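You operate a simulated robot arm through the tools that you are given. There is no shell and no other tool. Be economical: measure what you need, move in short steps, check, and stop when the job is done.

You run a simulated robot arm. Do the job below in one go: nothing can be reset, and whatever is moved stays where it is left.

## Task
Put the folded orange cloth on the pale blue air filter on the top of the wall shelf.

The check looks at the end state, three seconds after you hand in, the way a careful person would. Anything else that was tipped, shoved, dropped, spilled or broken makes it a failure. Flat cloth is picked up by pressing the open fingertips on it (5 to 10 N) and closing them slowly along it; thin cloth reads only 2 to 8 mm in the jaws.

## Robot
A 6-joint arm with a two-finger parallel gripper, fixed in place. Base frame: the origin is at the foot of the arm, x ahead of it, y to its left, z up; the work surface is at about z = 92. Readings come in cm, degrees, newtons and seconds.
With the tool pointing down near the work surface it reaches from about 24 to 66 cm from the base axis. Its first joint turns from -66.0 to 66.0 degrees. Payload 2.9 kg.
The TCP is the grasp point between the finger pads, 3 cm short of the fingertips. In the tool frame z runs along the fingers and y along their closing line. Largest opening 11 cm; finger width 2, thickness 1; the body of the gripper, 4.8 by 11.2 cm, starts 5.5 cm behind the TCP.
Orientation is that of the tool frame in the base frame, as a unit quaternion [w, x, y, z]. With the fingers straight down and closing along the base's y, the tool's x points along the base's -x, its y along +y and its z along -z.

## Interface
- The arm moves only by the tool drive_tool. Its argument "moves" is a list of rows, each an object (a shift or turn left out is 0, a gripper value left out holds the last) with "xyz": the shift along the tool's x, y, z in mm, a list of three; "turn": the turn, a rotation vector about the tool's x, y, z in degrees, a list of three. In form: [{"xyz": [tx, ty, tz], "turn": [wx, wy, wz]}, ...]. A call has 1 to 10 rows; each row shifts and turns the commanded pose from where the row before left it, along the tool's axes as they then stand. "claw" is the finger opening in mm, from 0 to 110, set as the call begins (left out, the last holds). Rows are played at 5 a second. More than 5 cm and 8.6 degrees between two rows, or a gripper value outside its range, and nothing of the call is played. A pose out of reach is approached as far as the arm can. The call stops where the force on the tool passes 40 N (or 10 N more than at its start, if that is more) or the arm is blocked; 0.2 s more then pass. The fingers move at their own pace (about 10.8 cm/s each) and stop on an object; they squeeze with about 36 N. The grip force told is the motor's: it shows also when the fingers shut on nothing. Time passes only in rows, and 0.2 s behind the last, so rows that do not move let the fingers close. It gives the time, the measured TCP pose, the force on the tool (base axes), the opening and the grip force at its end, in the units of the frame above (readings bear some noise).
- Cameras (640 x 400 px; columns grow to the right, rows downward): "scene" is fixed at [8.16, 45.33, 137.83]; the picture's right is [-0.61, -0.79, 0.00], its down [-0.50, 0.39, -0.77] and it looks along [0.61, -0.47, -0.64] (base axes); focal length 309 px, centre (320, 200). "wrist" rides on the gripper at [-3.6, 0, -5.7] in the tool frame; the picture's right is [0.00, -1.00, 0.00], its down [0.97, 0.00, -0.24] and it looks along [0.24, 0.00, 0.97] (tool axes); focal length 218 px, centre (320, 200). There is no depth. A picture from a camera that has moved, and an enlarged one, comes with that camera's place and axes in the base frame and with its lens. The place of the scene camera against the robot may be out by one fixed shift of up to 1.2 cm in any direction.
- snapshot(camera): a new picture of that camera. The clock stands still meanwhile.
- zoom(camera, box): a new picture of the part [left, top, right, bottom] of that camera's present view, enlarged. The clock stands still meanwhile.
- sign_off(): hands the job in; it is judged then, once.

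Work in short steps. Places have to be worked out from the pictures, the camera data and where the tool is seen: move nearer, look again, correct. Check each grasp and each placing, and mend what went wrong. You have 90 turns and 46 pictures in all, those below and enlarged ones among them. Open the gripper and draw the arm clear of the work before you hand the job in, unless the task says otherwise; then end with one line.

The tools are called after ">>>" as name(argument=value, ...) on one line, values as JSON. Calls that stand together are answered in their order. drive_tool: Moves the arm, as the interface text tells. Its arguments: {"type":"object","properties":{"moves":{"type":"array","items":{"type":"object","properties":{"xyz":{"type":"array","items":{"type":"number"}},"turn":{"type":"array","items":{"type":"number"}}}}},"claw":{"type":"number"}},"required":["moves"]} The other tools are called the same way: snapshot (camera) takes a picture; zoom (camera, box) takes an enlarged picture of a part of a camera's view; sign_off () hands the job in.

At the start:

```text
clock: 0.0
tcp_pos: [42.92, 3.06, 116.0]
tcp_rot: [0.0, 0.0, 1.0, 0.0]
ft_force: [-0.5, 0.0, 0.4]
width: 11.01
grasp_force: 0.1
```

scene: 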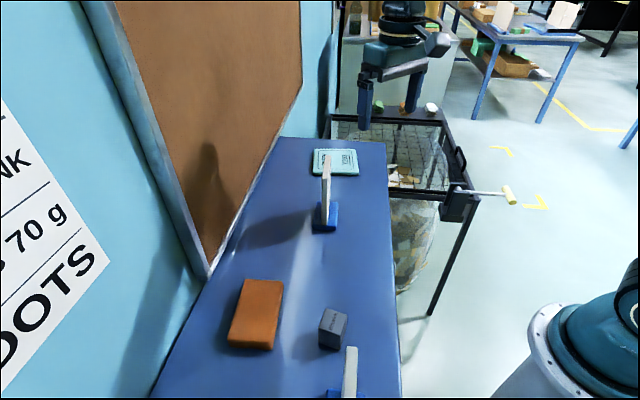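
wrist: 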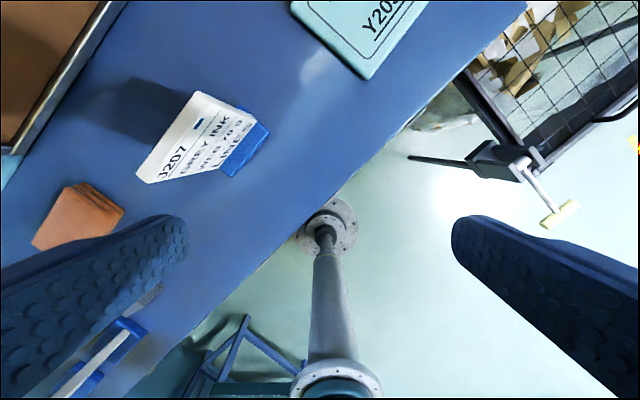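

The cloth looks to be near [35,37], the filter near [61,-1], and a tall card stand stands between them near [46,14]. I'll enlarge both areas to get a better look.

>>> zoom(camera="scene", box=[180, 240, 400, 400])

>>> zoom(camera="scene", box=[260, 110, 420, 250])

```text
2.50 times, centred on (290, 320) of scene
camera zoom: at [8.16, 45.33, 137.83], right [-0.61, -0.79, 0.0], down [-0.5, 0.39, -0.77], along [0.61, -0.47, -0.64], focal length 773 px, centre (395, -100)
```

zoom: 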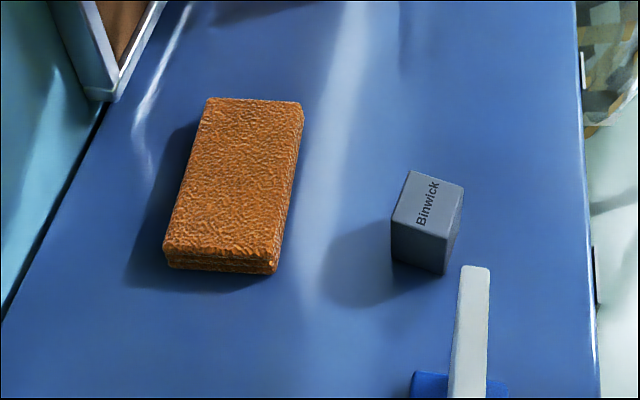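

```text
2.86 times, centred on (340, 180) of scene
camera zoom: at [8.16, 45.33, 137.83], right [-0.61, -0.79, 0.0], down [-0.5, 0.39, -0.77], along [0.61, -0.47, -0.64], focal length 883 px, centre (263, 257)
```

zoom: 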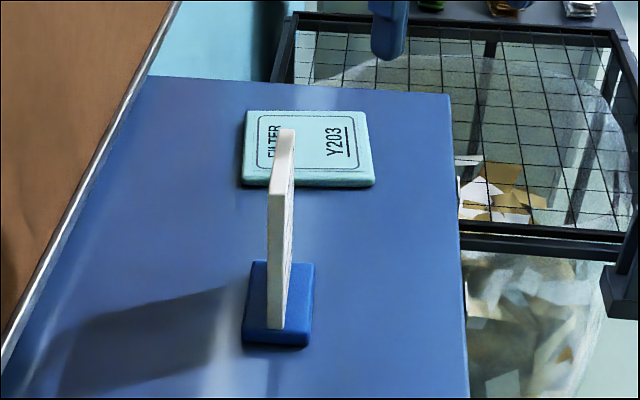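

The cloth is a stack about 2 cm thick and roughly 6.6 x 11 cm, so I can grip it across its short side. I'll rise, move to the near side of it at a safe height, and start turning.

>>> drive_tool(moves=[{"xyz": [0, 0, -40]}, {"xyz": [20, 45, 0]}, {"xyz": [20, 45, 0]}, {"xyz": [20, 45, 0]}, {"xyz": [20, 45, 0]}, {"xyz": [20, 45, 0]}, {"xyz": [20, 45, 0]}], claw=95)

>>> drive_tool(moves=[{"turn": [0, 0, 8.5]}, {"turn": [0, 0, 8.5]}, {"turn": [0, 0, 8.5]}, {"turn": [0, 0, 8.5]}, {"turn": [0, 0, 8.5]}])

>>> snapshot(camera="wrist")

```text
clock: 1.6
tcp_pos: [30.96, 29.95, 120.16]
tcp_rot: [0.001, 0.0, 1.0, 0.0]
ft_force: [-0.5, 0.6, 0.9]
width: 9.51
grasp_force: 0.0
```

```text
clock: 2.8
tcp_pos: [30.95, 30.14, 120.06]
tcp_rot: [0.0, 0.365, 0.931, 0.0]
ft_force: [-0.2, -0.9, 0.1]
width: 9.49
grasp_force: 0.1
```

```text
41 pictures are left
camera wrist: at [33.68, 27.79, 125.72], right [-0.68, -0.74, 0.0], down [-0.71, 0.66, 0.24], along [-0.18, 0.16, -0.97], focal length 218 px, centre (320, 200)
```

wrist: 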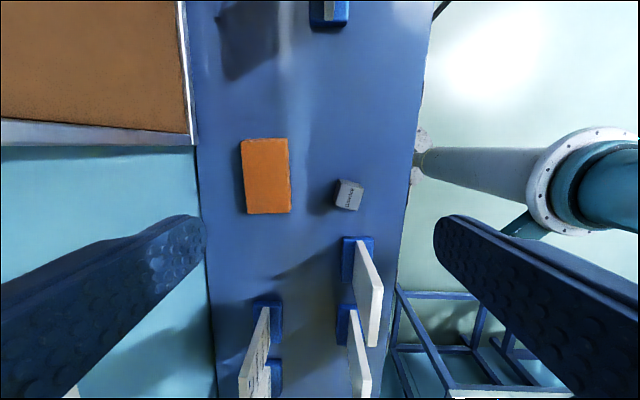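

From this view the cloth is centred near [35.8, 36.5] and turned about 3° from the tool. I'll go above it and descend part of the way for another look.

>>> drive_tool(moves=[{"xyz": [4, 40, 0]}, {"xyz": [4, 40, 0]}, {"turn": [0, 0, -3]}, {"xyz": [0, 0, 50]}, {"xyz": [0, 0, 50]}, {"xyz": [0, 0, 40]}, {}])

>>> snapshot(camera="wrist")

>>> snapshot(camera="scene")

```text
clock: 4.4
tcp_pos: [35.88, 36.55, 106.09]
tcp_rot: [0.0, 0.338, 0.941, 0.0]
ft_force: [-0.3, -0.2, -0.2]
width: 9.5
grasp_force: 0.0
```

```text
40 pictures are left
camera wrist: at [38.74, 34.36, 111.73], right [-0.64, -0.77, 0.0], down [-0.75, 0.62, 0.24], along [-0.19, 0.15, -0.97], focal length 218 px, centre (320, 200)
```

wrist: 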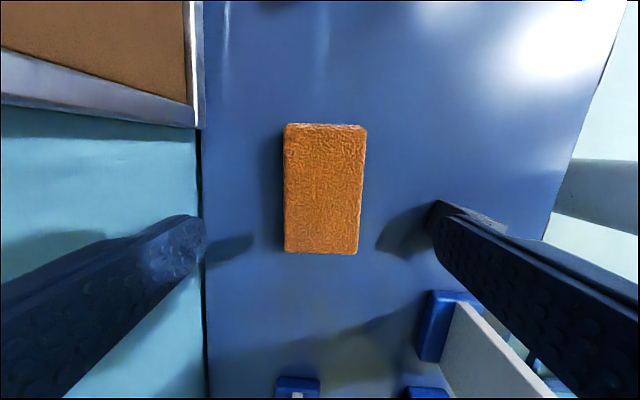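

```text
39 pictures are left
```

scene: 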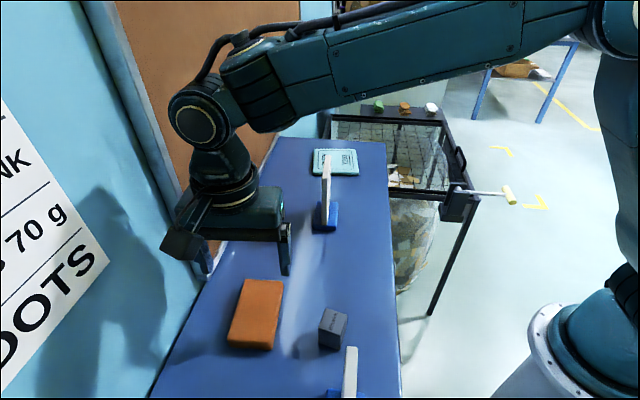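

The cloth is within 2 mm of centre, 6.7 cm wide, and the fingers straddle it with clearance from the wall. I'll descend so the fingertips are just above the shelf.

>>> drive_tool(moves=[{"turn": [0, 0, 1.2]}, {"xyz": [0, 0, 40]}, {"xyz": [0, 0, 40]}, {"xyz": [0, 0, 15]}, {"xyz": [0, 0, 5]}, {}])

>>> snapshot(camera="wrist")

>>> zoom(camera="scene", box=[140, 220, 400, 400])

```text
clock: 5.8
tcp_pos: [35.73, 36.53, 95.98]
tcp_rot: [0.0, 0.348, 0.937, 0.001]
ft_force: [-0.1, -0.2, -1.2]
width: 9.52
grasp_force: 0.1
```

```text
38 pictures are left
camera wrist: at [38.54, 34.34, 101.68], right [-0.65, -0.76, 0.0], down [-0.74, 0.63, 0.24], along [-0.18, 0.16, -0.97], focal length 218 px, centre (320, 200)
```

wrist: 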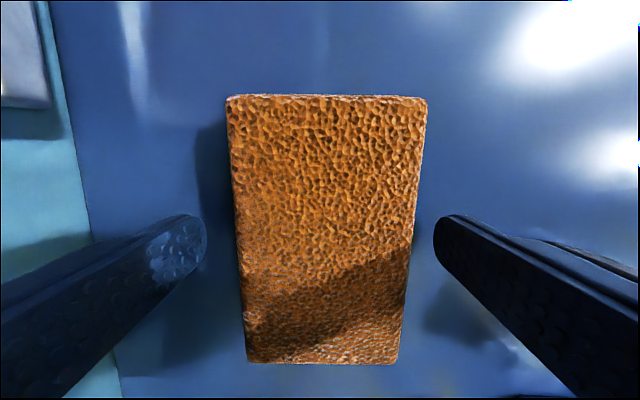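

```text
2.22 times, centred on (270, 310) of scene
camera zoom: at [8.16, 45.33, 137.83], right [-0.61, -0.79, 0.0], down [-0.5, 0.39, -0.77], along [0.61, -0.47, -0.64], focal length 687 px, centre (431, -44)
```

zoom: 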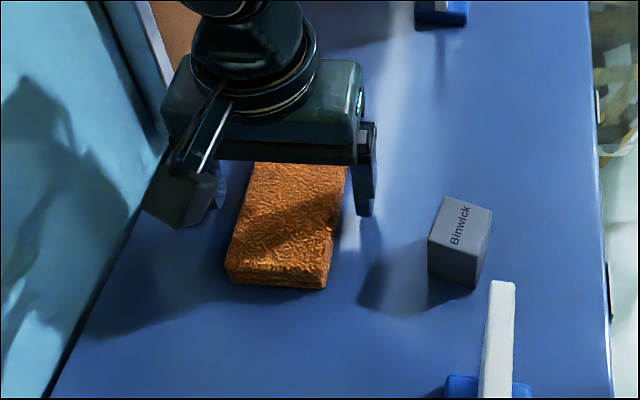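

The fingers straddle the cloth near its middle and touch nothing yet. I'll lower 5 mm more and close gradually.

>>> drive_tool(moves=[{"xyz": [0, 0, 3]}, {"xyz": [0, 0, 2]}, {}])

>>> drive_tool(moves=[{}, {}], claw=70)

>>> drive_tool(moves=[{}, {}, {}], claw=58)

>>> snapshot(camera="wrist")

```text
clock: 6.6
tcp_pos: [35.83, 36.53, 95.49]
tcp_rot: [0.001, 0.348, 0.938, 0.001]
ft_force: [-0.3, 0.0, -0.3]
width: 9.52
grasp_force: 0.1
```

```text
clock: 7.2
tcp_pos: [35.69, 36.54, 95.47]
tcp_rot: [0.0, 0.348, 0.938, 0.0]
ft_force: [0.4, -0.6, -0.3]
width: 7.01
grasp_force: 0.0
```

```text
clock: 8.0
tcp_pos: [35.85, 36.56, 95.41]
tcp_rot: [0.0, 0.348, 0.938, 0.0]
ft_force: [0.1, 0.2, 0.1]
width: 6.38
grasp_force: 35.6
```

```text
36 pictures are left
camera wrist: at [38.57, 34.34, 101.19], right [-0.65, -0.76, 0.0], down [-0.74, 0.63, 0.24], along [-0.18, 0.16, -0.97], focal length 218 px, centre (320, 200)
```

wrist: 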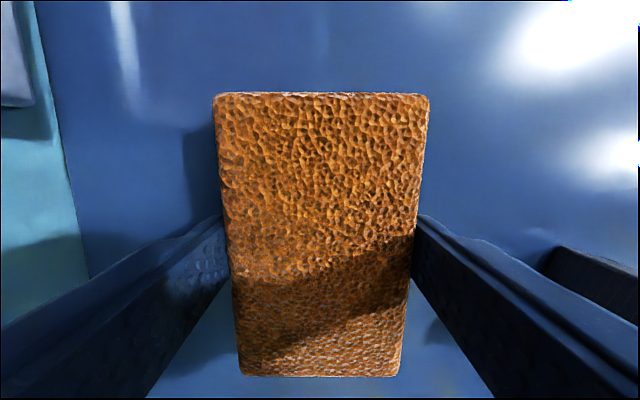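

The grip stalled at 6.4 cm with full force, so the cloth behaves as a firm block. I'll lift a little and check.

>>> drive_tool(moves=[{"xyz": [0, 0, -10]}, {"xyz": [0, 0, -20]}, {"xyz": [0, 0, -30]}, {}], claw=50)

>>> zoom(camera="scene", box=[140, 200, 400, 380])

>>> snapshot(camera="wrist")

```text
clock: 9.0
tcp_pos: [35.7, 36.56, 101.68]
tcp_rot: [0.001, 0.348, 0.938, 0.0]
ft_force: [-0.3, -0.3, 0.7]
width: 4.99
grasp_force: 0.1
```

```text
2.22 times, centred on (270, 290) of scene
camera zoom: at [8.16, 45.33, 137.83], right [-0.61, -0.79, 0.0], down [-0.5, 0.39, -0.77], along [0.61, -0.47, -0.64], focal length 687 px, centre (431, 0)
```

zoom: 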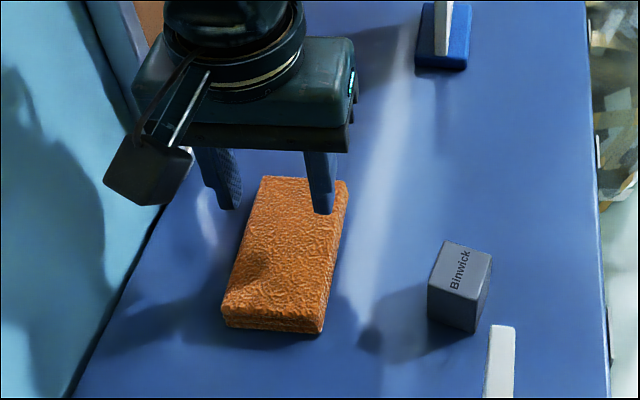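

```text
34 pictures are left
camera wrist: at [38.5, 34.44, 107.31], right [-0.65, -0.76, 0.0], down [-0.74, 0.63, 0.24], along [-0.18, 0.16, -0.97], focal length 218 px, centre (320, 200)
```

wrist: 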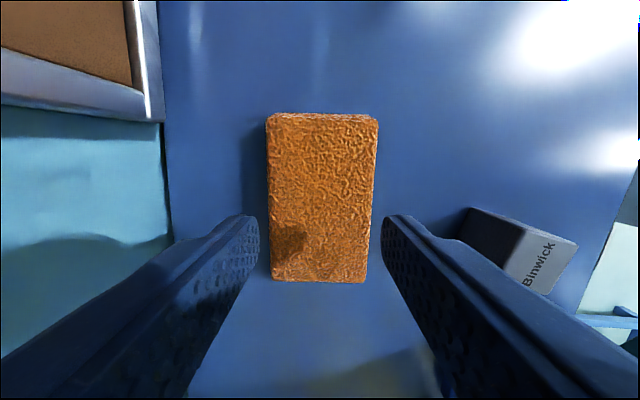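

The cloth slipped out of the side grip and still lies in place, so I'll use the pressing pinch instead. I'll set the opening to 4 cm and come down to just above its top.

>>> drive_tool(moves=[{}, {"xyz": [0, 0, 30]}, {"xyz": [0, 0, 5]}, {"xyz": [0, 0, 2]}, {}], claw=40)

>>> zoom(camera="scene", box=[180, 240, 340, 360])

```text
clock: 10.2
tcp_pos: [35.79, 36.5, 97.75]
tcp_rot: [-0.001, 0.348, 0.938, 0.0]
ft_force: [-0.4, -0.4, 0.2]
width: 4.02
grasp_force: 0.2
```

```text
3.33 times, centred on (260, 300) of scene
camera zoom: at [8.16, 45.33, 137.83], right [-0.61, -0.79, 0.0], down [-0.5, 0.39, -0.77], along [0.61, -0.47, -0.64], focal length 1031 px, centre (520, -133)
```

zoom: 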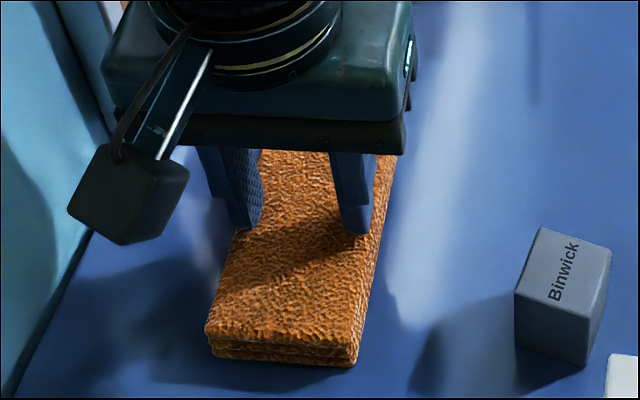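

The tips are just above the cloth with no contact force. I'll step down 1 mm at a time.

>>> drive_tool(moves=[{"xyz": [0, 0, 1]}, {"xyz": [0, 0, 1]}, {"xyz": [0, 0, 1]}, {}])

>>> drive_tool(moves=[{"xyz": [0, 0, 1]}, {"xyz": [0, 0, 1]}, {}])

```text
clock: 11.2
tcp_pos: [35.84, 36.53, 97.54]
tcp_rot: [0.0, 0.348, 0.938, 0.001]
ft_force: [-0.2, 2.9, 5.0]
width: 4.01
grasp_force: 0.1
```

```text
clock: 12.0
tcp_pos: [35.82, 36.55, 97.7]
tcp_rot: [0.001, 0.348, 0.938, 0.001]
ft_force: [-1.7, -0.8, 29.3]
width: 4.0
grasp_force: 0.1
```

Contact is at TCP z of about 97.6, stiffness is about 12 N/mm, and the force is too high at 29 N. I'll back off 1.7 mm.

>>> drive_tool(moves=[{"xyz": [0, 0, -1.7]}, {}, {}])

```text
clock: 12.8
tcp_pos: [35.87, 36.54, 97.56]
tcp_rot: [0.0, 0.348, 0.938, 0.001]
ft_force: [1.0, 4.3, 22.1]
width: 4.01
grasp_force: 0.1
```

>>> drive_tool(moves=[{"xyz": [0, 0, -1.0]}, {}, {}])

```text
clock: 13.6
tcp_pos: [35.83, 36.35, 97.65]
tcp_rot: [-0.001, 0.348, 0.937, -0.001]
ft_force: [0.3, 6.0, 10.1]
width: 4.0
grasp_force: 0.0
```

The force is down to about 10 N. I'll ease off slightly, then close slowly in steps, checking the force as I go.

>>> drive_tool(moves=[{"xyz": [0, 0, -0.2]}, {}], claw=34)

>>> drive_tool(moves=[{}], claw=28)

```text
clock: 14.2
tcp_pos: [35.85, 36.35, 97.53]
tcp_rot: [0.0, 0.349, 0.937, -0.002]
ft_force: [2.4, -1.1, 4.3]
width: 3.52
grasp_force: 1.2
```

```text
clock: 14.6
tcp_pos: [35.78, 36.44, 97.57]
tcp_rot: [-0.001, 0.348, 0.938, -0.001]
ft_force: [0.1, -0.3, 0.4]
width: 2.82
grasp_force: 0.5
```

The pressing force has faded, so I'll press about 0.8 mm back in before closing further.

>>> drive_tool(moves=[{"xyz": [0, 0, 0.8]}, {}])

>>> zoom(camera="wrist", box=[200, 80, 440, 380])

```text
clock: 15.2
tcp_pos: [35.83, 36.5, 97.58]
tcp_rot: [0.001, 0.348, 0.938, 0.0]
ft_force: [-0.6, -4.0, 6.8]
width: 2.77
grasp_force: 0.1
```

```text
1.33 times, centred on (320, 230) of wrist
camera zoom: at [38.57, 34.24, 103.28], right [-0.65, -0.76, 0.0], down [-0.74, 0.63, 0.24], along [-0.18, 0.16, -0.97], focal length 291 px, centre (320, 160)
```

zoom: 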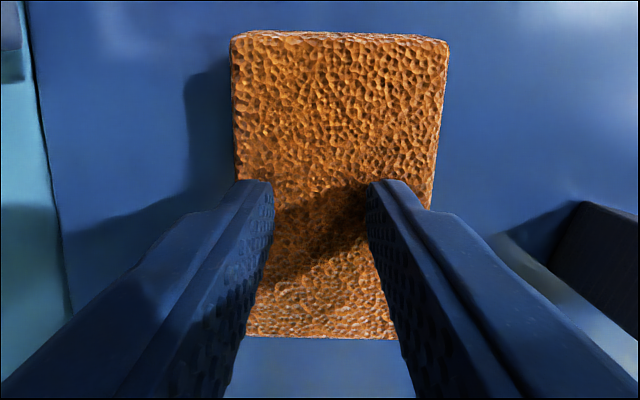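

The press is at about 7 N and steady. I'll keep closing in small steps.

>>> drive_tool(moves=[{"xyz": [0, 0, 0.3]}], claw=22)

>>> drive_tool(moves=[{"xyz": [0, 0, 0.3]}], claw=16)

```text
clock: 15.6
tcp_pos: [35.72, 36.62, 97.52]
tcp_rot: [0.0, 0.348, 0.938, 0.001]
ft_force: [-1.6, -1.8, 11.2]
width: 2.42
grasp_force: 2.0
```

```text
clock: 16.0
tcp_pos: [35.81, 36.54, 97.57]
tcp_rot: [0.001, 0.348, 0.938, 0.001]
ft_force: [-2.3, -3.2, 13.4]
width: 1.9
grasp_force: 3.1
```

>>> drive_tool(moves=[{"xyz": [0, 0, -0.3]}], claw=10)

>>> drive_tool(moves=[{}], claw=5)

>>> drive_tool(moves=[{}, {}], claw=0)

>>> zoom(camera="wrist", box=[200, 80, 440, 380])

```text
clock: 16.4
tcp_pos: [35.81, 36.53, 97.67]
tcp_rot: [0.0, 0.347, 0.938, 0.0]
ft_force: [-3.1, -3.3, 11.7]
width: 1.35
grasp_force: 3.5
```

```text
clock: 16.8
tcp_pos: [35.81, 36.53, 97.47]
tcp_rot: [0.0, 0.347, 0.938, 0.001]
ft_force: [-2.0, -1.5, 12.4]
width: 0.87
grasp_force: 3.0
```

```text
clock: 17.4
tcp_pos: [35.8, 36.54, 97.6]
tcp_rot: [-0.001, 0.347, 0.938, 0.001]
ft_force: [1.2, 0.8, 9.9]
width: 0.02
grasp_force: 35.7
```

```text
1.33 times, centred on (320, 230) of wrist
camera zoom: at [38.58, 34.28, 103.27], right [-0.65, -0.76, 0.0], down [-0.74, 0.63, 0.24], along [-0.18, 0.16, -0.97], focal length 291 px, centre (320, 160)
```

zoom: 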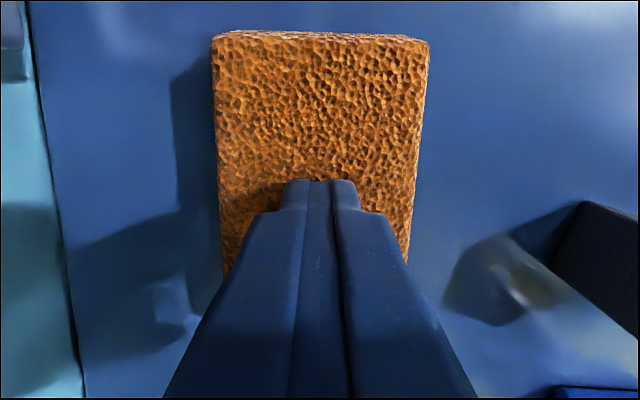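

The fingers shut on nothing, so the stack is too firm to pinch. I'll rise, reopen and go back to the side grip, this time lower and with a slower lift.

>>> drive_tool(moves=[{"xyz": [0, 0, -30]}, {"xyz": [0, 0, -50]}, {}])

>>> drive_tool(moves=[{}, {}, {}], claw=95)

>>> snapshot(camera="wrist")

```text
clock: 18.2
tcp_pos: [35.82, 36.43, 105.4]
tcp_rot: [0.0, 0.348, 0.938, -0.001]
ft_force: [0.8, 0.7, 0.7]
width: 0.0
grasp_force: 35.9
```

```text
clock: 19.0
tcp_pos: [35.77, 36.28, 105.52]
tcp_rot: [0.0, 0.347, 0.938, 0.0]
ft_force: [-0.1, 0.4, -0.8]
width: 9.49
grasp_force: 0.0
```

```text
30 pictures are left
camera wrist: at [38.58, 34.16, 111.15], right [-0.65, -0.76, 0.0], down [-0.74, 0.63, 0.24], along [-0.18, 0.16, -0.97], focal length 218 px, centre (320, 200)
```

wrist: 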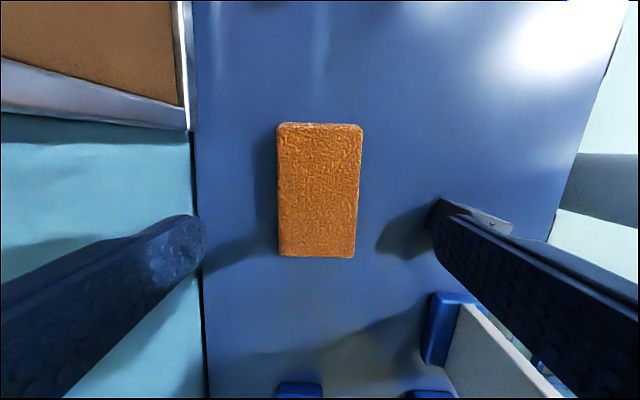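

The cloth is centred between the fingers and aligned. I'll descend until the tips nearly touch the shelf.

>>> drive_tool(moves=[{"xyz": [-3, 0, 40]}, {"xyz": [0, 0, 40]}, {"xyz": [0, 0, 18]}, {"xyz": [0, 0, 3]}, {"xyz": [0, 0, 2]}, {"xyz": [0, 0, 1]}, {}])

>>> drive_tool(moves=[{}, {}], claw=72)

>>> drive_tool(moves=[{}, {}, {}], claw=64)

>>> drive_tool(moves=[{}, {}, {}], claw=40)

>>> zoom(camera="scene", box=[180, 240, 340, 360])

```text
clock: 20.6
tcp_pos: [36.02, 36.35, 95.09]
tcp_rot: [0.001, 0.348, 0.938, 0.0]
ft_force: [0.5, -1.1, 0.0]
width: 9.5
grasp_force: 0.0
```

```text
clock: 21.2
tcp_pos: [35.89, 36.46, 95.03]
tcp_rot: [0.0, 0.348, 0.938, -0.001]
ft_force: [0.3, 0.5, 0.3]
width: 7.21
grasp_force: 0.0
```

```text
clock: 22.0
tcp_pos: [35.9, 36.37, 95.02]
tcp_rot: [0.0, 0.348, 0.938, 0.0]
ft_force: [0.2, -0.2, -0.6]
width: 6.53
grasp_force: 10.0
```

```text
clock: 22.8
tcp_pos: [36.04, 36.38, 95.11]
tcp_rot: [0.0, 0.348, 0.938, 0.0]
ft_force: [-0.8, -0.2, 0.6]
width: 6.44
grasp_force: 36.0
```

```text
3.33 times, centred on (260, 300) of scene
camera zoom: at [8.16, 45.33, 137.83], right [-0.61, -0.79, 0.0], down [-0.5, 0.39, -0.77], along [0.61, -0.47, -0.64], focal length 1031 px, centre (520, -133)
```

zoom: 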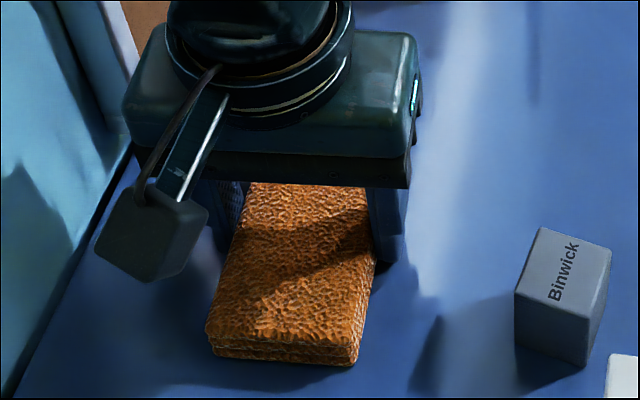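

The grip is firm at 6.44 cm and 36 N. I'll lift slowly.

>>> drive_tool(moves=[{"xyz": [0, 0, -2]}, {"xyz": [0, 0, -2]}, {"xyz": [0, 0, -3]}, {"xyz": [0, 0, -3]}])

```text
clock: 23.8
tcp_pos: [35.9, 36.36, 96.11]
tcp_rot: [0.0, 0.347, 0.938, 0.0]
ft_force: [0.4, 0.6, -1.2]
width: 6.4
grasp_force: 35.9
```

>>> drive_tool(moves=[{"xyz": [0, 0, -3]}, {"xyz": [0, 0, -3]}, {"xyz": [0, 0, -3]}, {"xyz": [0, 0, -3]}, {}])

>>> zoom(camera="scene", box=[180, 240, 340, 360])

```text
clock: 25.0
tcp_pos: [36.03, 36.29, 97.21]
tcp_rot: [0.001, 0.347, 0.938, 0.0]
ft_force: [0.3, -0.4, -0.5]
width: 6.39
grasp_force: 36.2
```

```text
3.33 times, centred on (260, 300) of scene
camera zoom: at [8.16, 45.33, 137.83], right [-0.61, -0.79, 0.0], down [-0.5, 0.39, -0.77], along [0.61, -0.47, -0.64], focal length 1031 px, centre (520, -133)
```

zoom: 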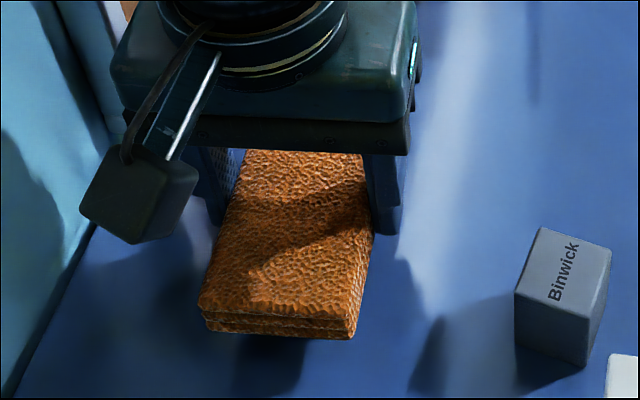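

The cloth is off the shelf, with its shadow detached. I'll keep lifting gently and watch for creep.

>>> drive_tool(moves=[{"xyz": [0, 0, -4]}, {"xyz": [0, 0, -4]}, {"xyz": [0, 0, -4]}, {"xyz": [0, 0, -4]}, {"xyz": [0, 0, -4]}, {}])

>>> snapshot(camera="wrist")

>>> zoom(camera="scene", box=[180, 240, 340, 360])

```text
clock: 26.4
tcp_pos: [35.98, 36.48, 99.35]
tcp_rot: [0.0, 0.347, 0.938, 0.0]
ft_force: [0.3, 0.0, -0.6]
width: 6.38
grasp_force: 36.1
```

```text
27 pictures are left
camera wrist: at [38.75, 34.1, 105.04], right [-0.65, -0.76, 0.0], down [-0.74, 0.63, 0.24], along [-0.18, 0.16, -0.97], focal length 218 px, centre (320, 200)
```

wrist: 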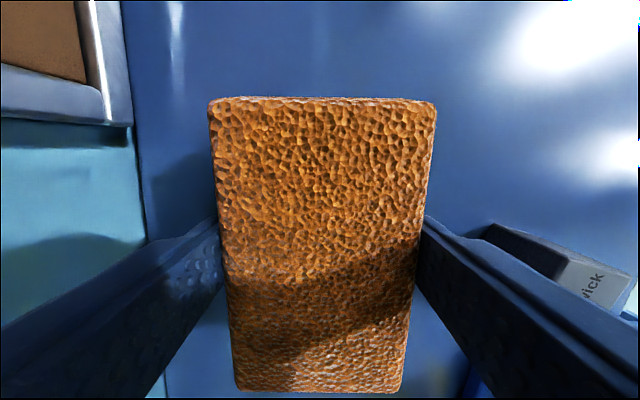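

```text
3.33 times, centred on (260, 300) of scene
camera zoom: at [8.16, 45.33, 137.83], right [-0.61, -0.79, 0.0], down [-0.5, 0.39, -0.77], along [0.61, -0.47, -0.64], focal length 1031 px, centre (520, -133)
```

zoom: 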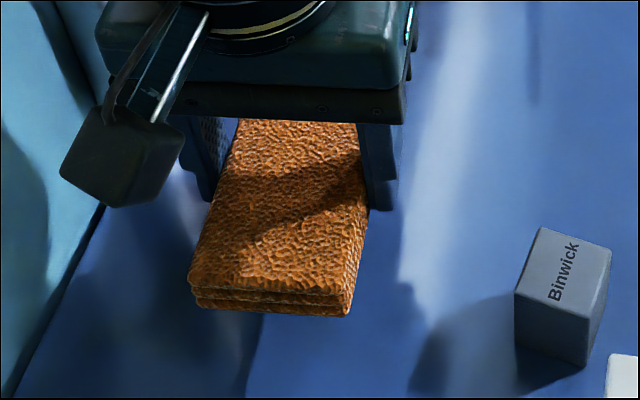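

The cloth is held steady, so slow motion is the key. I'll raise it at about 4 cm/s to clear the card stand.

>>> drive_tool(moves=[{"xyz": [0, 0, -4]}, {"xyz": [0, 0, -6]}, {"xyz": [0, 0, -8]}, {"xyz": [0, 0, -8]}, {"xyz": [0, 0, -8]}, {"xyz": [0, 0, -8]}, {"xyz": [0, 0, -8]}, {"xyz": [0, 0, -8]}, {"xyz": [0, 0, -8]}, {"xyz": [0, 0, -8]}])

>>> drive_tool(moves=[{"xyz": [0, 0, -8]}, {"xyz": [0, 0, -10]}, {"xyz": [0, 0, -10]}, {"xyz": [0, 0, -10]}, {"xyz": [0, 0, -10]}, {"xyz": [0, 0, -10]}, {"xyz": [0, 0, -10]}, {"xyz": [0, 0, -10]}, {"xyz": [0, 0, -10]}, {"xyz": [0, 0, -8]}])

>>> drive_tool(moves=[{"xyz": [0, 0, -8]}, {"xyz": [0, 0, -8]}, {"xyz": [0, 0, -5]}, {}])

>>> snapshot(camera="scene")

>>> snapshot(camera="wrist")

```text
clock: 28.6
tcp_pos: [36.01, 36.49, 106.66]
tcp_rot: [-0.001, 0.347, 0.938, 0.0]
ft_force: [-0.3, 0.3, -0.4]
width: 6.39
grasp_force: 35.8
```

```text
clock: 30.8
tcp_pos: [35.98, 36.38, 116.46]
tcp_rot: [0.001, 0.348, 0.938, 0.001]
ft_force: [-0.4, 0.5, -0.5]
width: 6.35
grasp_force: 36.2
```

```text
clock: 31.8
tcp_pos: [35.82, 36.27, 118.48]
tcp_rot: [0.0, 0.347, 0.938, -0.001]
ft_force: [0.4, 1.3, -0.5]
width: 6.38
grasp_force: 36.0
```

```text
25 pictures are left
```

scene: 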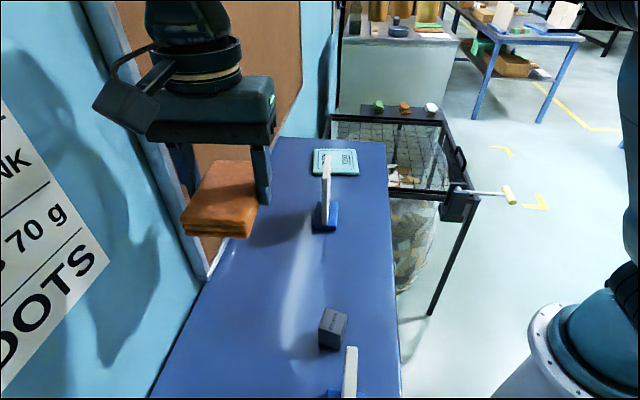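

```text
24 pictures are left
camera wrist: at [38.72, 34.09, 124.15], right [-0.65, -0.76, 0.0], down [-0.74, 0.63, 0.24], along [-0.18, 0.16, -0.97], focal length 218 px, centre (320, 200)
```

wrist: 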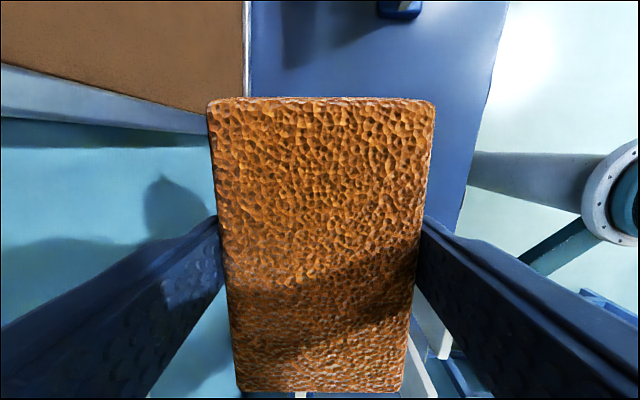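

The grip holds at z=118 and the route over the card, whose top is at or below about 108, is clear. I'll travel along the shelf toward the filter at about 5 cm/s.

>>> drive_tool(moves=[{"xyz": [-4, -2, 0]}, {"xyz": [-7, -4, 0]}, {"xyz": [-9, -5, 0]}, {"xyz": [-9, -5, 0]}, {"xyz": [-9, -5, 0]}, {"xyz": [-9, -5, 0]}, {"xyz": [-9, -5, 0]}, {"xyz": [-9, -5, 0]}, {"xyz": [-9, -5, 0]}, {"xyz": [-9, -5, 0]}])

>>> drive_tool(moves=[{"xyz": [-10, -5, 0]}, {"xyz": [-10, -5, 0]}, {"xyz": [-10, -5, 0]}, {"xyz": [-10, -5, 0]}, {"xyz": [-10, -5, 0]}, {"xyz": [-10, -5, 0]}, {"xyz": [-10, -5, 0]}, {"xyz": [-10, -5, 0]}, {"xyz": [-9, -5, 0]}, {"xyz": [-6, -3, 0]}])

>>> snapshot(camera="wrist")

>>> snapshot(camera="scene")

```text
clock: 34.0
tcp_pos: [39.27, 27.37, 118.42]
tcp_rot: [0.0, 0.348, 0.938, 0.0]
ft_force: [0.0, 0.2, -0.2]
width: 6.41
grasp_force: 35.7
```

```text
clock: 36.2
tcp_pos: [43.37, 17.52, 118.35]
tcp_rot: [0.0, 0.347, 0.938, 0.0]
ft_force: [-0.2, 0.2, -0.1]
width: 6.36
grasp_force: 36.3
```

```text
23 pictures are left
camera wrist: at [46.14, 15.31, 124.09], right [-0.65, -0.76, 0.0], down [-0.74, 0.63, 0.24], along [-0.18, 0.16, -0.97], focal length 218 px, centre (320, 200)
```

wrist: 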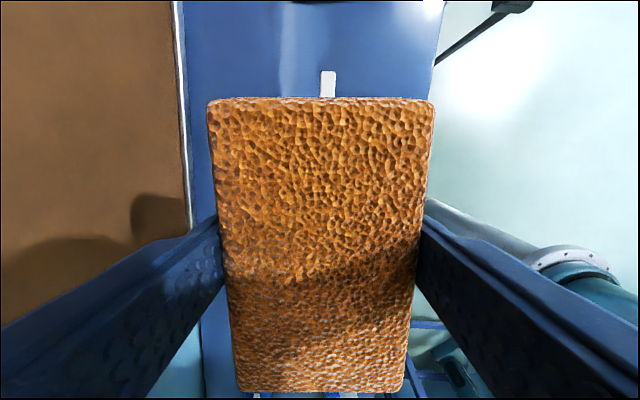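

```text
22 pictures are left
```

scene: 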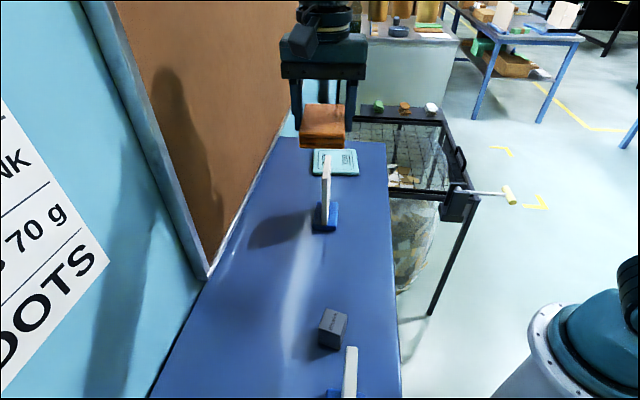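

The cloth is now above the card, and about 24 cm of travel remains. I'll continue to the filter.

>>> drive_tool(moves=[{"xyz": [-6, -1, 0]}, {"xyz": [-9, -1, 0]}, {"xyz": [-10, -1, 0]}, {"xyz": [-10, -1, 0]}, {"xyz": [-10, -1, 0]}, {"xyz": [-10, -1, 0]}, {"xyz": [-10, -1, 0]}, {"xyz": [-10, -1, 0]}, {"xyz": [-10, -1, 0]}, {"xyz": [-10, -1, 0]}])

>>> drive_tool(moves=[{"xyz": [-10, -1, 0]}, {"xyz": [-10, -1, 0]}, {"xyz": [-10, -1, 0]}, {"xyz": [-9, -1, 0]}, {"xyz": [-6, 0, 0]}, {"xyz": [-3, 0, 0]}, {}])

>>> snapshot(camera="wrist")

>>> snapshot(camera="scene")

```text
clock: 38.4
tcp_pos: [49.93, 10.48, 118.39]
tcp_rot: [0.0, 0.349, 0.937, 0.0]
ft_force: [0.1, 0.5, -0.4]
width: 6.36
grasp_force: 36.0
```

```text
clock: 40.0
tcp_pos: [53.3, 7.17, 118.46]
tcp_rot: [0.0, 0.348, 0.938, 0.0]
ft_force: [-0.6, -1.2, -0.1]
width: 6.39
grasp_force: 36.2
```

```text
21 pictures are left
camera wrist: at [56.1, 4.96, 124.08], right [-0.65, -0.76, 0.0], down [-0.74, 0.63, 0.24], along [-0.18, 0.16, -0.97], focal length 218 px, centre (320, 200)
```

wrist: 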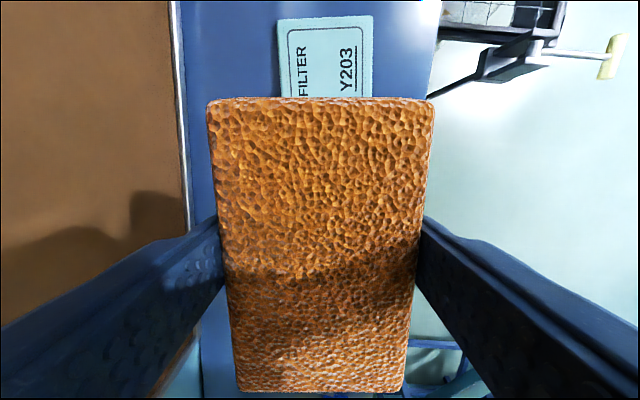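

```text
20 pictures are left
```

scene: 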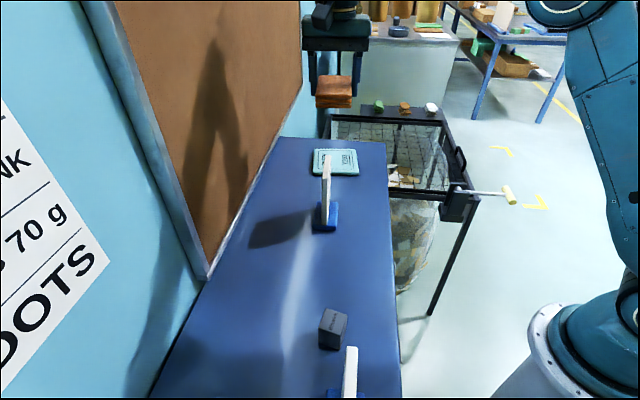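

The filter is at about [62.3, -1.4], turned 2–3°, so 12.5 cm more is needed along -x of the tool. I'll move there with a small turn.

>>> drive_tool(moves=[{"xyz": [-5, 0, 0]}, {"xyz": [-8, -1, 0]}, {"xyz": [-10, -1, 0]}, {"xyz": [-10, -1, 0]}, {"xyz": [-10, -1, 0]}, {"xyz": [-10, -1, 0]}, {"xyz": [-10, -1, 0]}, {"xyz": [-10, -1, 0]}, {"xyz": [-10, 0, 0]}, {"xyz": [-10, 0, 0]}])

>>> drive_tool(moves=[{"xyz": [-10, 0, 0]}, {"xyz": [-10, 0, 0]}, {"xyz": [-8, 0, 0]}, {"xyz": [-4, 0, 0]}, {"turn": [0, 0, -1]}, {"turn": [0, 0, -1.5]}, {"turn": [0, 0, -0.5]}, {}])

>>> snapshot(camera="wrist")

>>> zoom(camera="scene", box=[260, 40, 420, 250])

```text
clock: 42.2
tcp_pos: [59.76, 0.6, 118.45]
tcp_rot: [0.0, 0.348, 0.937, 0.0]
ft_force: [0.3, -0.5, -0.8]
width: 6.37
grasp_force: 35.8
```

```text
clock: 44.0
tcp_pos: [60.41, -1.53, 117.53]
tcp_rot: [0.0, 0.323, 0.946, 0.0]
ft_force: [0.5, -0.6, -1.0]
width: 6.38
grasp_force: 36.0
out of reach, approached as far as the arm can: row 1, 2, 3, 5
```

```text
19 pictures are left
camera wrist: at [63.34, -3.54, 123.14], right [-0.61, -0.79, 0.0], down [-0.77, 0.59, 0.24], along [-0.19, 0.15, -0.97], focal length 218 px, centre (320, 200)
```

wrist: 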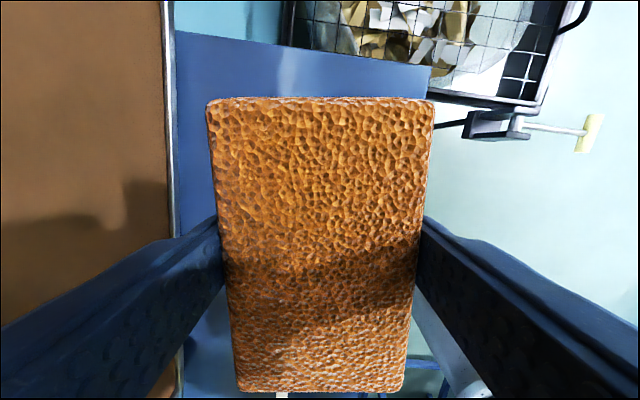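

```text
1.90 times, centred on (340, 145) of scene
camera zoom: at [8.16, 45.33, 137.83], right [-0.61, -0.79, 0.0], down [-0.5, 0.39, -0.77], along [0.61, -0.47, -0.64], focal length 589 px, centre (282, 305)
```

zoom: 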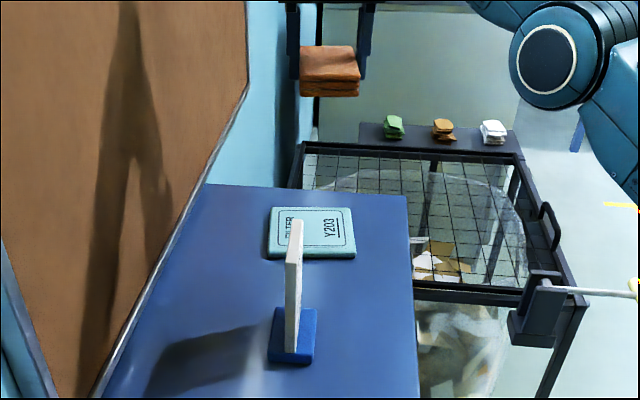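

At this height the arm is at the edge of its reach; lower down it reaches further and the card end at [49.7,11.6] is well clear. I'll descend gently part of the way.

>>> drive_tool(moves=[{"xyz": [0, 0, 5]}, {"xyz": [0, 0, 8]}, {"xyz": [0, 0, 8]}, {"xyz": [0, 0, 8]}, {"xyz": [0, 0, 8]}, {"xyz": [0, 0, 8]}, {"xyz": [0, 0, 8]}, {"xyz": [0, 0, 8]}, {"xyz": [0, 0, 8]}, {"xyz": [0, 0, 5]}])

>>> drive_tool(moves=[{"xyz": [0, 0, 5]}, {"xyz": [0, 0, 8]}, {"xyz": [0, 0, 8]}, {"xyz": [0, 0, 8]}, {"xyz": [0, 0, 5]}, {}])

>>> snapshot(camera="wrist")

>>> zoom(camera="scene", box=[260, 80, 420, 220])

```text
clock: 46.2
tcp_pos: [60.54, -1.48, 109.96]
tcp_rot: [0.0, 0.323, 0.946, 0.0]
ft_force: [-0.2, -0.1, 0.4]
width: 6.36
grasp_force: 36.1
```

```text
clock: 47.6
tcp_pos: [60.38, -1.47, 106.64]
tcp_rot: [0.0, 0.323, 0.946, 0.0]
ft_force: [1.2, 0.1, -0.3]
width: 6.38
grasp_force: 35.3
```

```text
17 pictures are left
camera wrist: at [63.38, -3.58, 112.37], right [-0.61, -0.79, 0.0], down [-0.77, 0.59, 0.24], along [-0.19, 0.15, -0.97], focal length 218 px, centre (320, 200)
```

wrist: 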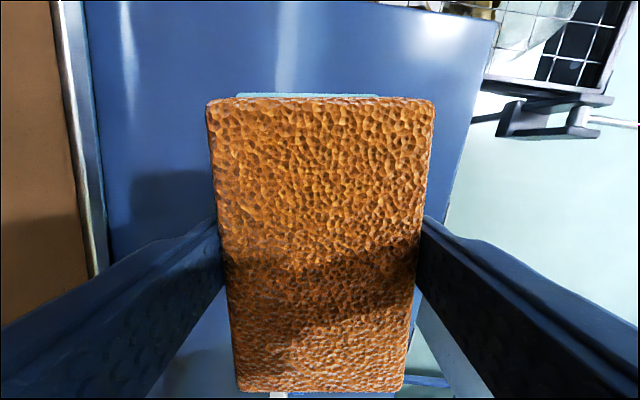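

```text
2.86 times, centred on (340, 150) of scene
camera zoom: at [8.16, 45.33, 137.83], right [-0.61, -0.79, 0.0], down [-0.5, 0.39, -0.77], along [0.61, -0.47, -0.64], focal length 883 px, centre (263, 343)
```

zoom: 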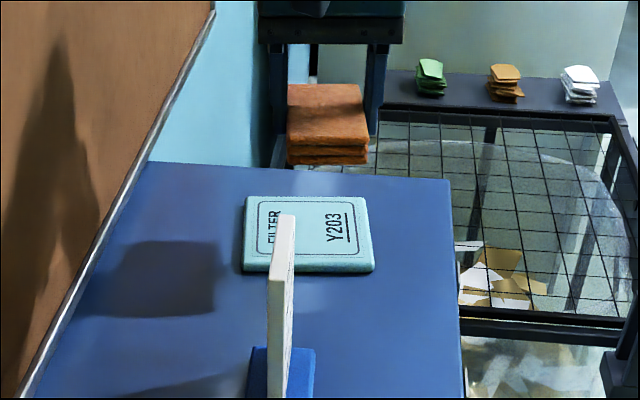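

The far edge is consistent at [67.1,-5.2] and the orientation is aligned. The cloth must shift about 1.8 cm further out and 1 cm toward the wall, so I'll lower and then shift.

>>> drive_tool(moves=[{"xyz": [0, 0, 5]}, {"xyz": [0, 0, 8]}, {"xyz": [0, 0, 8]}, {"xyz": [0, 0, 8]}, {"xyz": [0, 0, 8]}, {"xyz": [0, 0, 5]}, {}])

>>> drive_tool(moves=[{"xyz": [-3, 2, 0]}, {"xyz": [-4, 2, 0]}, {"xyz": [-4, 2, 0]}, {"xyz": [-4, 2, 0]}, {"xyz": [-3, 2, 0]}, {}])

>>> snapshot(camera="wrist")

>>> zoom(camera="scene", box=[260, 80, 420, 220])

```text
clock: 49.2
tcp_pos: [60.45, -1.58, 102.44]
tcp_rot: [0.0, 0.323, 0.946, 0.0]
ft_force: [0.4, 0.2, -0.8]
width: 6.39
grasp_force: 36.5
```

```text
clock: 50.6
tcp_pos: [62.53, -1.65, 102.59]
tcp_rot: [0.0, 0.323, 0.946, 0.0]
ft_force: [1.0, -0.5, -0.6]
width: 6.39
grasp_force: 36.3
```

```text
15 pictures are left
camera wrist: at [65.38, -3.87, 108.15], right [-0.61, -0.79, 0.0], down [-0.77, 0.59, 0.24], along [-0.19, 0.15, -0.97], focal length 218 px, centre (320, 200)
```

wrist: 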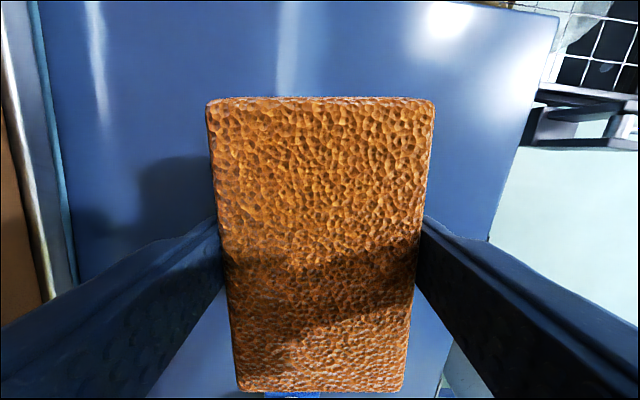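

```text
2.86 times, centred on (340, 150) of scene
camera zoom: at [8.16, 45.33, 137.83], right [-0.61, -0.79, 0.0], down [-0.5, 0.39, -0.77], along [0.61, -0.47, -0.64], focal length 883 px, centre (263, 343)
```

zoom: 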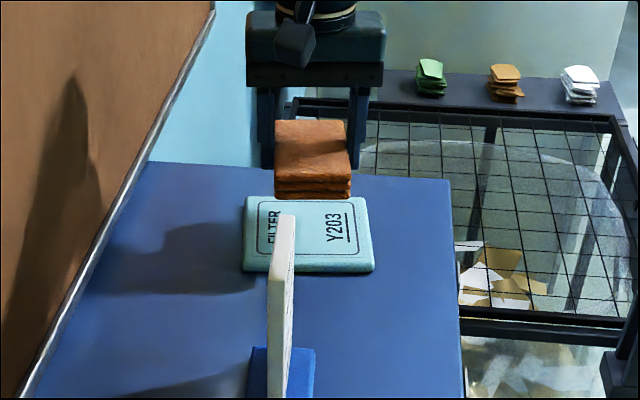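

Both views agree the cloth is above the filter's centre. I'll lower gently to near contact.

>>> drive_tool(moves=[{"xyz": [0, 0, 4]}, {"xyz": [0, 0, 7]}, {"xyz": [0, 0, 8]}, {"xyz": [0, 0, 8]}, {"xyz": [0, 0, 8]}, {"xyz": [0, 0, 7]}, {"xyz": [0, 0, 4]}, {"xyz": [0, 0, 2]}, {}])

>>> zoom(camera="scene", box=[280, 110, 400, 220])

```text
clock: 52.6
tcp_pos: [62.55, -1.88, 97.77]
tcp_rot: [0.0, 0.322, 0.947, 0.001]
ft_force: [0.3, -0.5, -0.1]
width: 6.37
grasp_force: 35.3
```

```text
3.64 times, centred on (340, 165) of scene
camera zoom: at [8.16, 45.33, 137.83], right [-0.61, -0.79, 0.0], down [-0.5, 0.39, -0.77], along [0.61, -0.47, -0.64], focal length 1124 px, centre (247, 327)
```

zoom: 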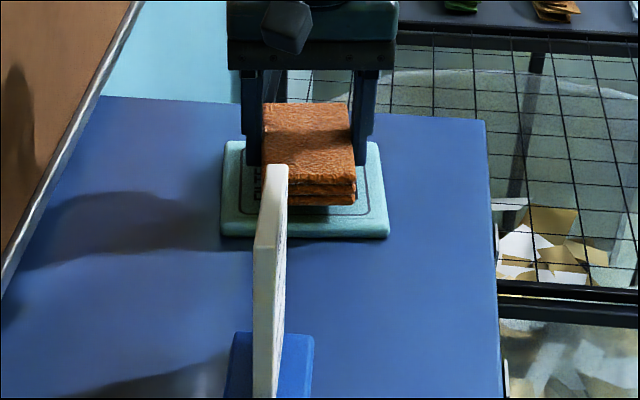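

The cloth is well placed, with the gap down to about a centimetre. I'll step down to contact.

>>> drive_tool(moves=[{"xyz": [0, 0, 3]}, {"xyz": [0, 0, 2]}, {"xyz": [0, 0, 2]}, {}])

>>> drive_tool(moves=[{"xyz": [0, 0, 1]}, {"xyz": [0, 0, 1]}, {}])

```text
clock: 53.6
tcp_pos: [62.42, -1.93, 96.92]
tcp_rot: [0.0, 0.323, 0.946, 0.0]
ft_force: [0.0, 0.0, -0.9]
width: 6.38
grasp_force: 35.8
```

```text
clock: 54.4
tcp_pos: [62.44, -1.85, 96.68]
tcp_rot: [0.0, 0.324, 0.946, 0.0]
ft_force: [0.1, 1.0, -0.9]
width: 6.4
grasp_force: 36.3
```

>>> drive_tool(moves=[{"xyz": [0, 0, 1]}, {"xyz": [0, 0, 1]}, {}])

>>> zoom(camera="scene", box=[290, 120, 380, 200])

```text
clock: 55.2
tcp_pos: [62.47, -1.7, 96.54]
tcp_rot: [0.0, 0.324, 0.946, 0.0]
ft_force: [-0.3, 0.2, -0.7]
width: 6.36
grasp_force: 35.6
```

```text
5.00 times, centred on (335, 160) of scene
camera zoom: at [8.16, 45.33, 137.83], right [-0.61, -0.79, 0.0], down [-0.5, 0.39, -0.77], along [0.61, -0.47, -0.64], focal length 1546 px, centre (245, 400)
```

zoom: 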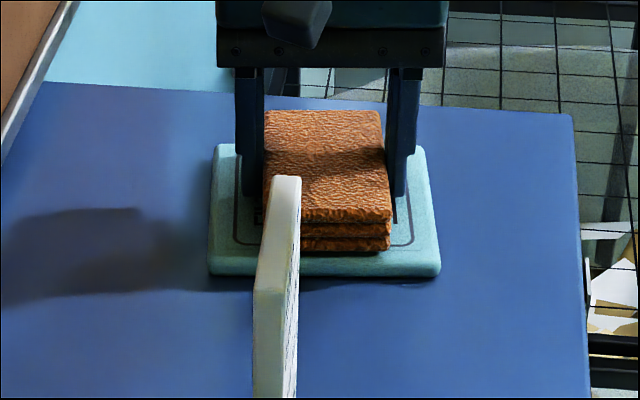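

It is very nearly in contact, with no force yet. I'll take another couple of millimetres.

>>> drive_tool(moves=[{"xyz": [0, 0, 1]}, {}])

>>> drive_tool(moves=[{"xyz": [0, 0, 1]}, {}])

```text
clock: 55.8
tcp_pos: [62.54, -1.73, 96.36]
tcp_rot: [0.0, 0.323, 0.946, -0.001]
ft_force: [-0.4, 0.8, -0.8]
width: 6.41
grasp_force: 35.9
```

```text
clock: 56.4
tcp_pos: [62.53, -1.93, 96.31]
tcp_rot: [0.0, 0.323, 0.946, -0.001]
ft_force: [0.4, -0.5, -0.5]
width: 6.39
grasp_force: 36.1
```

>>> drive_tool(moves=[{"xyz": [0, 0, 1]}, {}])

>>> drive_tool(moves=[{"xyz": [0, 0, 1]}, {}])

```text
clock: 57.0
tcp_pos: [62.51, -1.66, 96.41]
tcp_rot: [0.0, 0.323, 0.946, 0.0]
ft_force: [0.4, 1.0, 3.7]
width: 6.37
grasp_force: 36.0
```

```text
clock: 57.6
tcp_pos: [62.47, -1.81, 96.33]
tcp_rot: [0.002, 0.322, 0.947, 0.0]
ft_force: [-1.8, 3.7, 13.5]
width: 6.38
grasp_force: 36.1
```

Contact is clear at 13 N, so I'll back off 1 mm, then open gradually to release.

>>> drive_tool(moves=[{"xyz": [0, 0, -1]}, {}])

>>> drive_tool(moves=[{}, {}], claw=66)

>>> drive_tool(moves=[{"xyz": [0, 0, -1]}, {}, {}], claw=78)

>>> zoom(camera="scene", box=[290, 120, 380, 200])

>>> snapshot(camera="wrist")

```text
clock: 58.2
tcp_pos: [62.59, -1.89, 96.26]
tcp_rot: [0.001, 0.323, 0.946, 0.001]
ft_force: [-0.1, -0.3, 9.6]
width: 6.38
grasp_force: 36.0
```

```text
clock: 58.8
tcp_pos: [62.53, -1.95, 96.14]
tcp_rot: [-0.001, 0.323, 0.947, -0.001]
ft_force: [-1.0, -1.2, 5.9]
width: 6.57
grasp_force: 0.1
```

```text
clock: 59.6
tcp_pos: [62.56, -1.79, 96.3]
tcp_rot: [0.0, 0.323, 0.946, -0.001]
ft_force: [0.5, -0.5, 1.1]
width: 7.77
grasp_force: 0.0
```

```text
5.00 times, centred on (335, 160) of scene
camera zoom: at [8.16, 45.33, 137.83], right [-0.61, -0.79, 0.0], down [-0.5, 0.39, -0.77], along [0.61, -0.47, -0.64], focal length 1546 px, centre (245, 400)
```

zoom: 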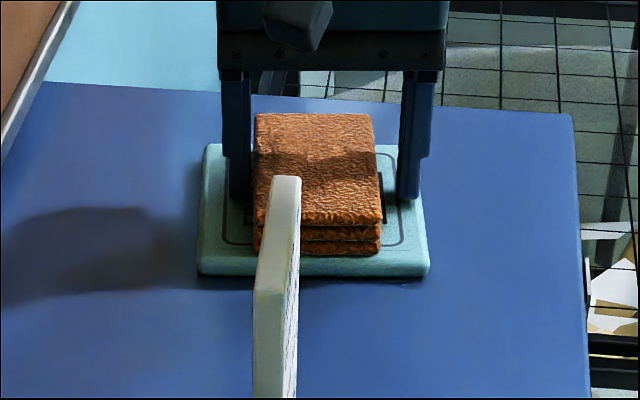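

```text
10 pictures are left
camera wrist: at [65.43, -3.92, 102.04], right [-0.61, -0.79, 0.0], down [-0.77, 0.59, 0.24], along [-0.19, 0.15, -0.97], focal length 218 px, centre (320, 200)
```

wrist: 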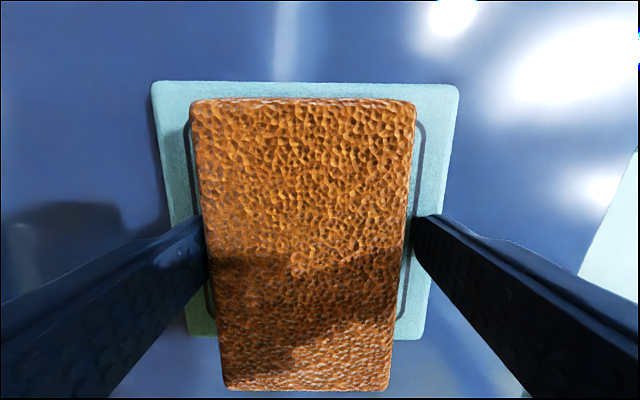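

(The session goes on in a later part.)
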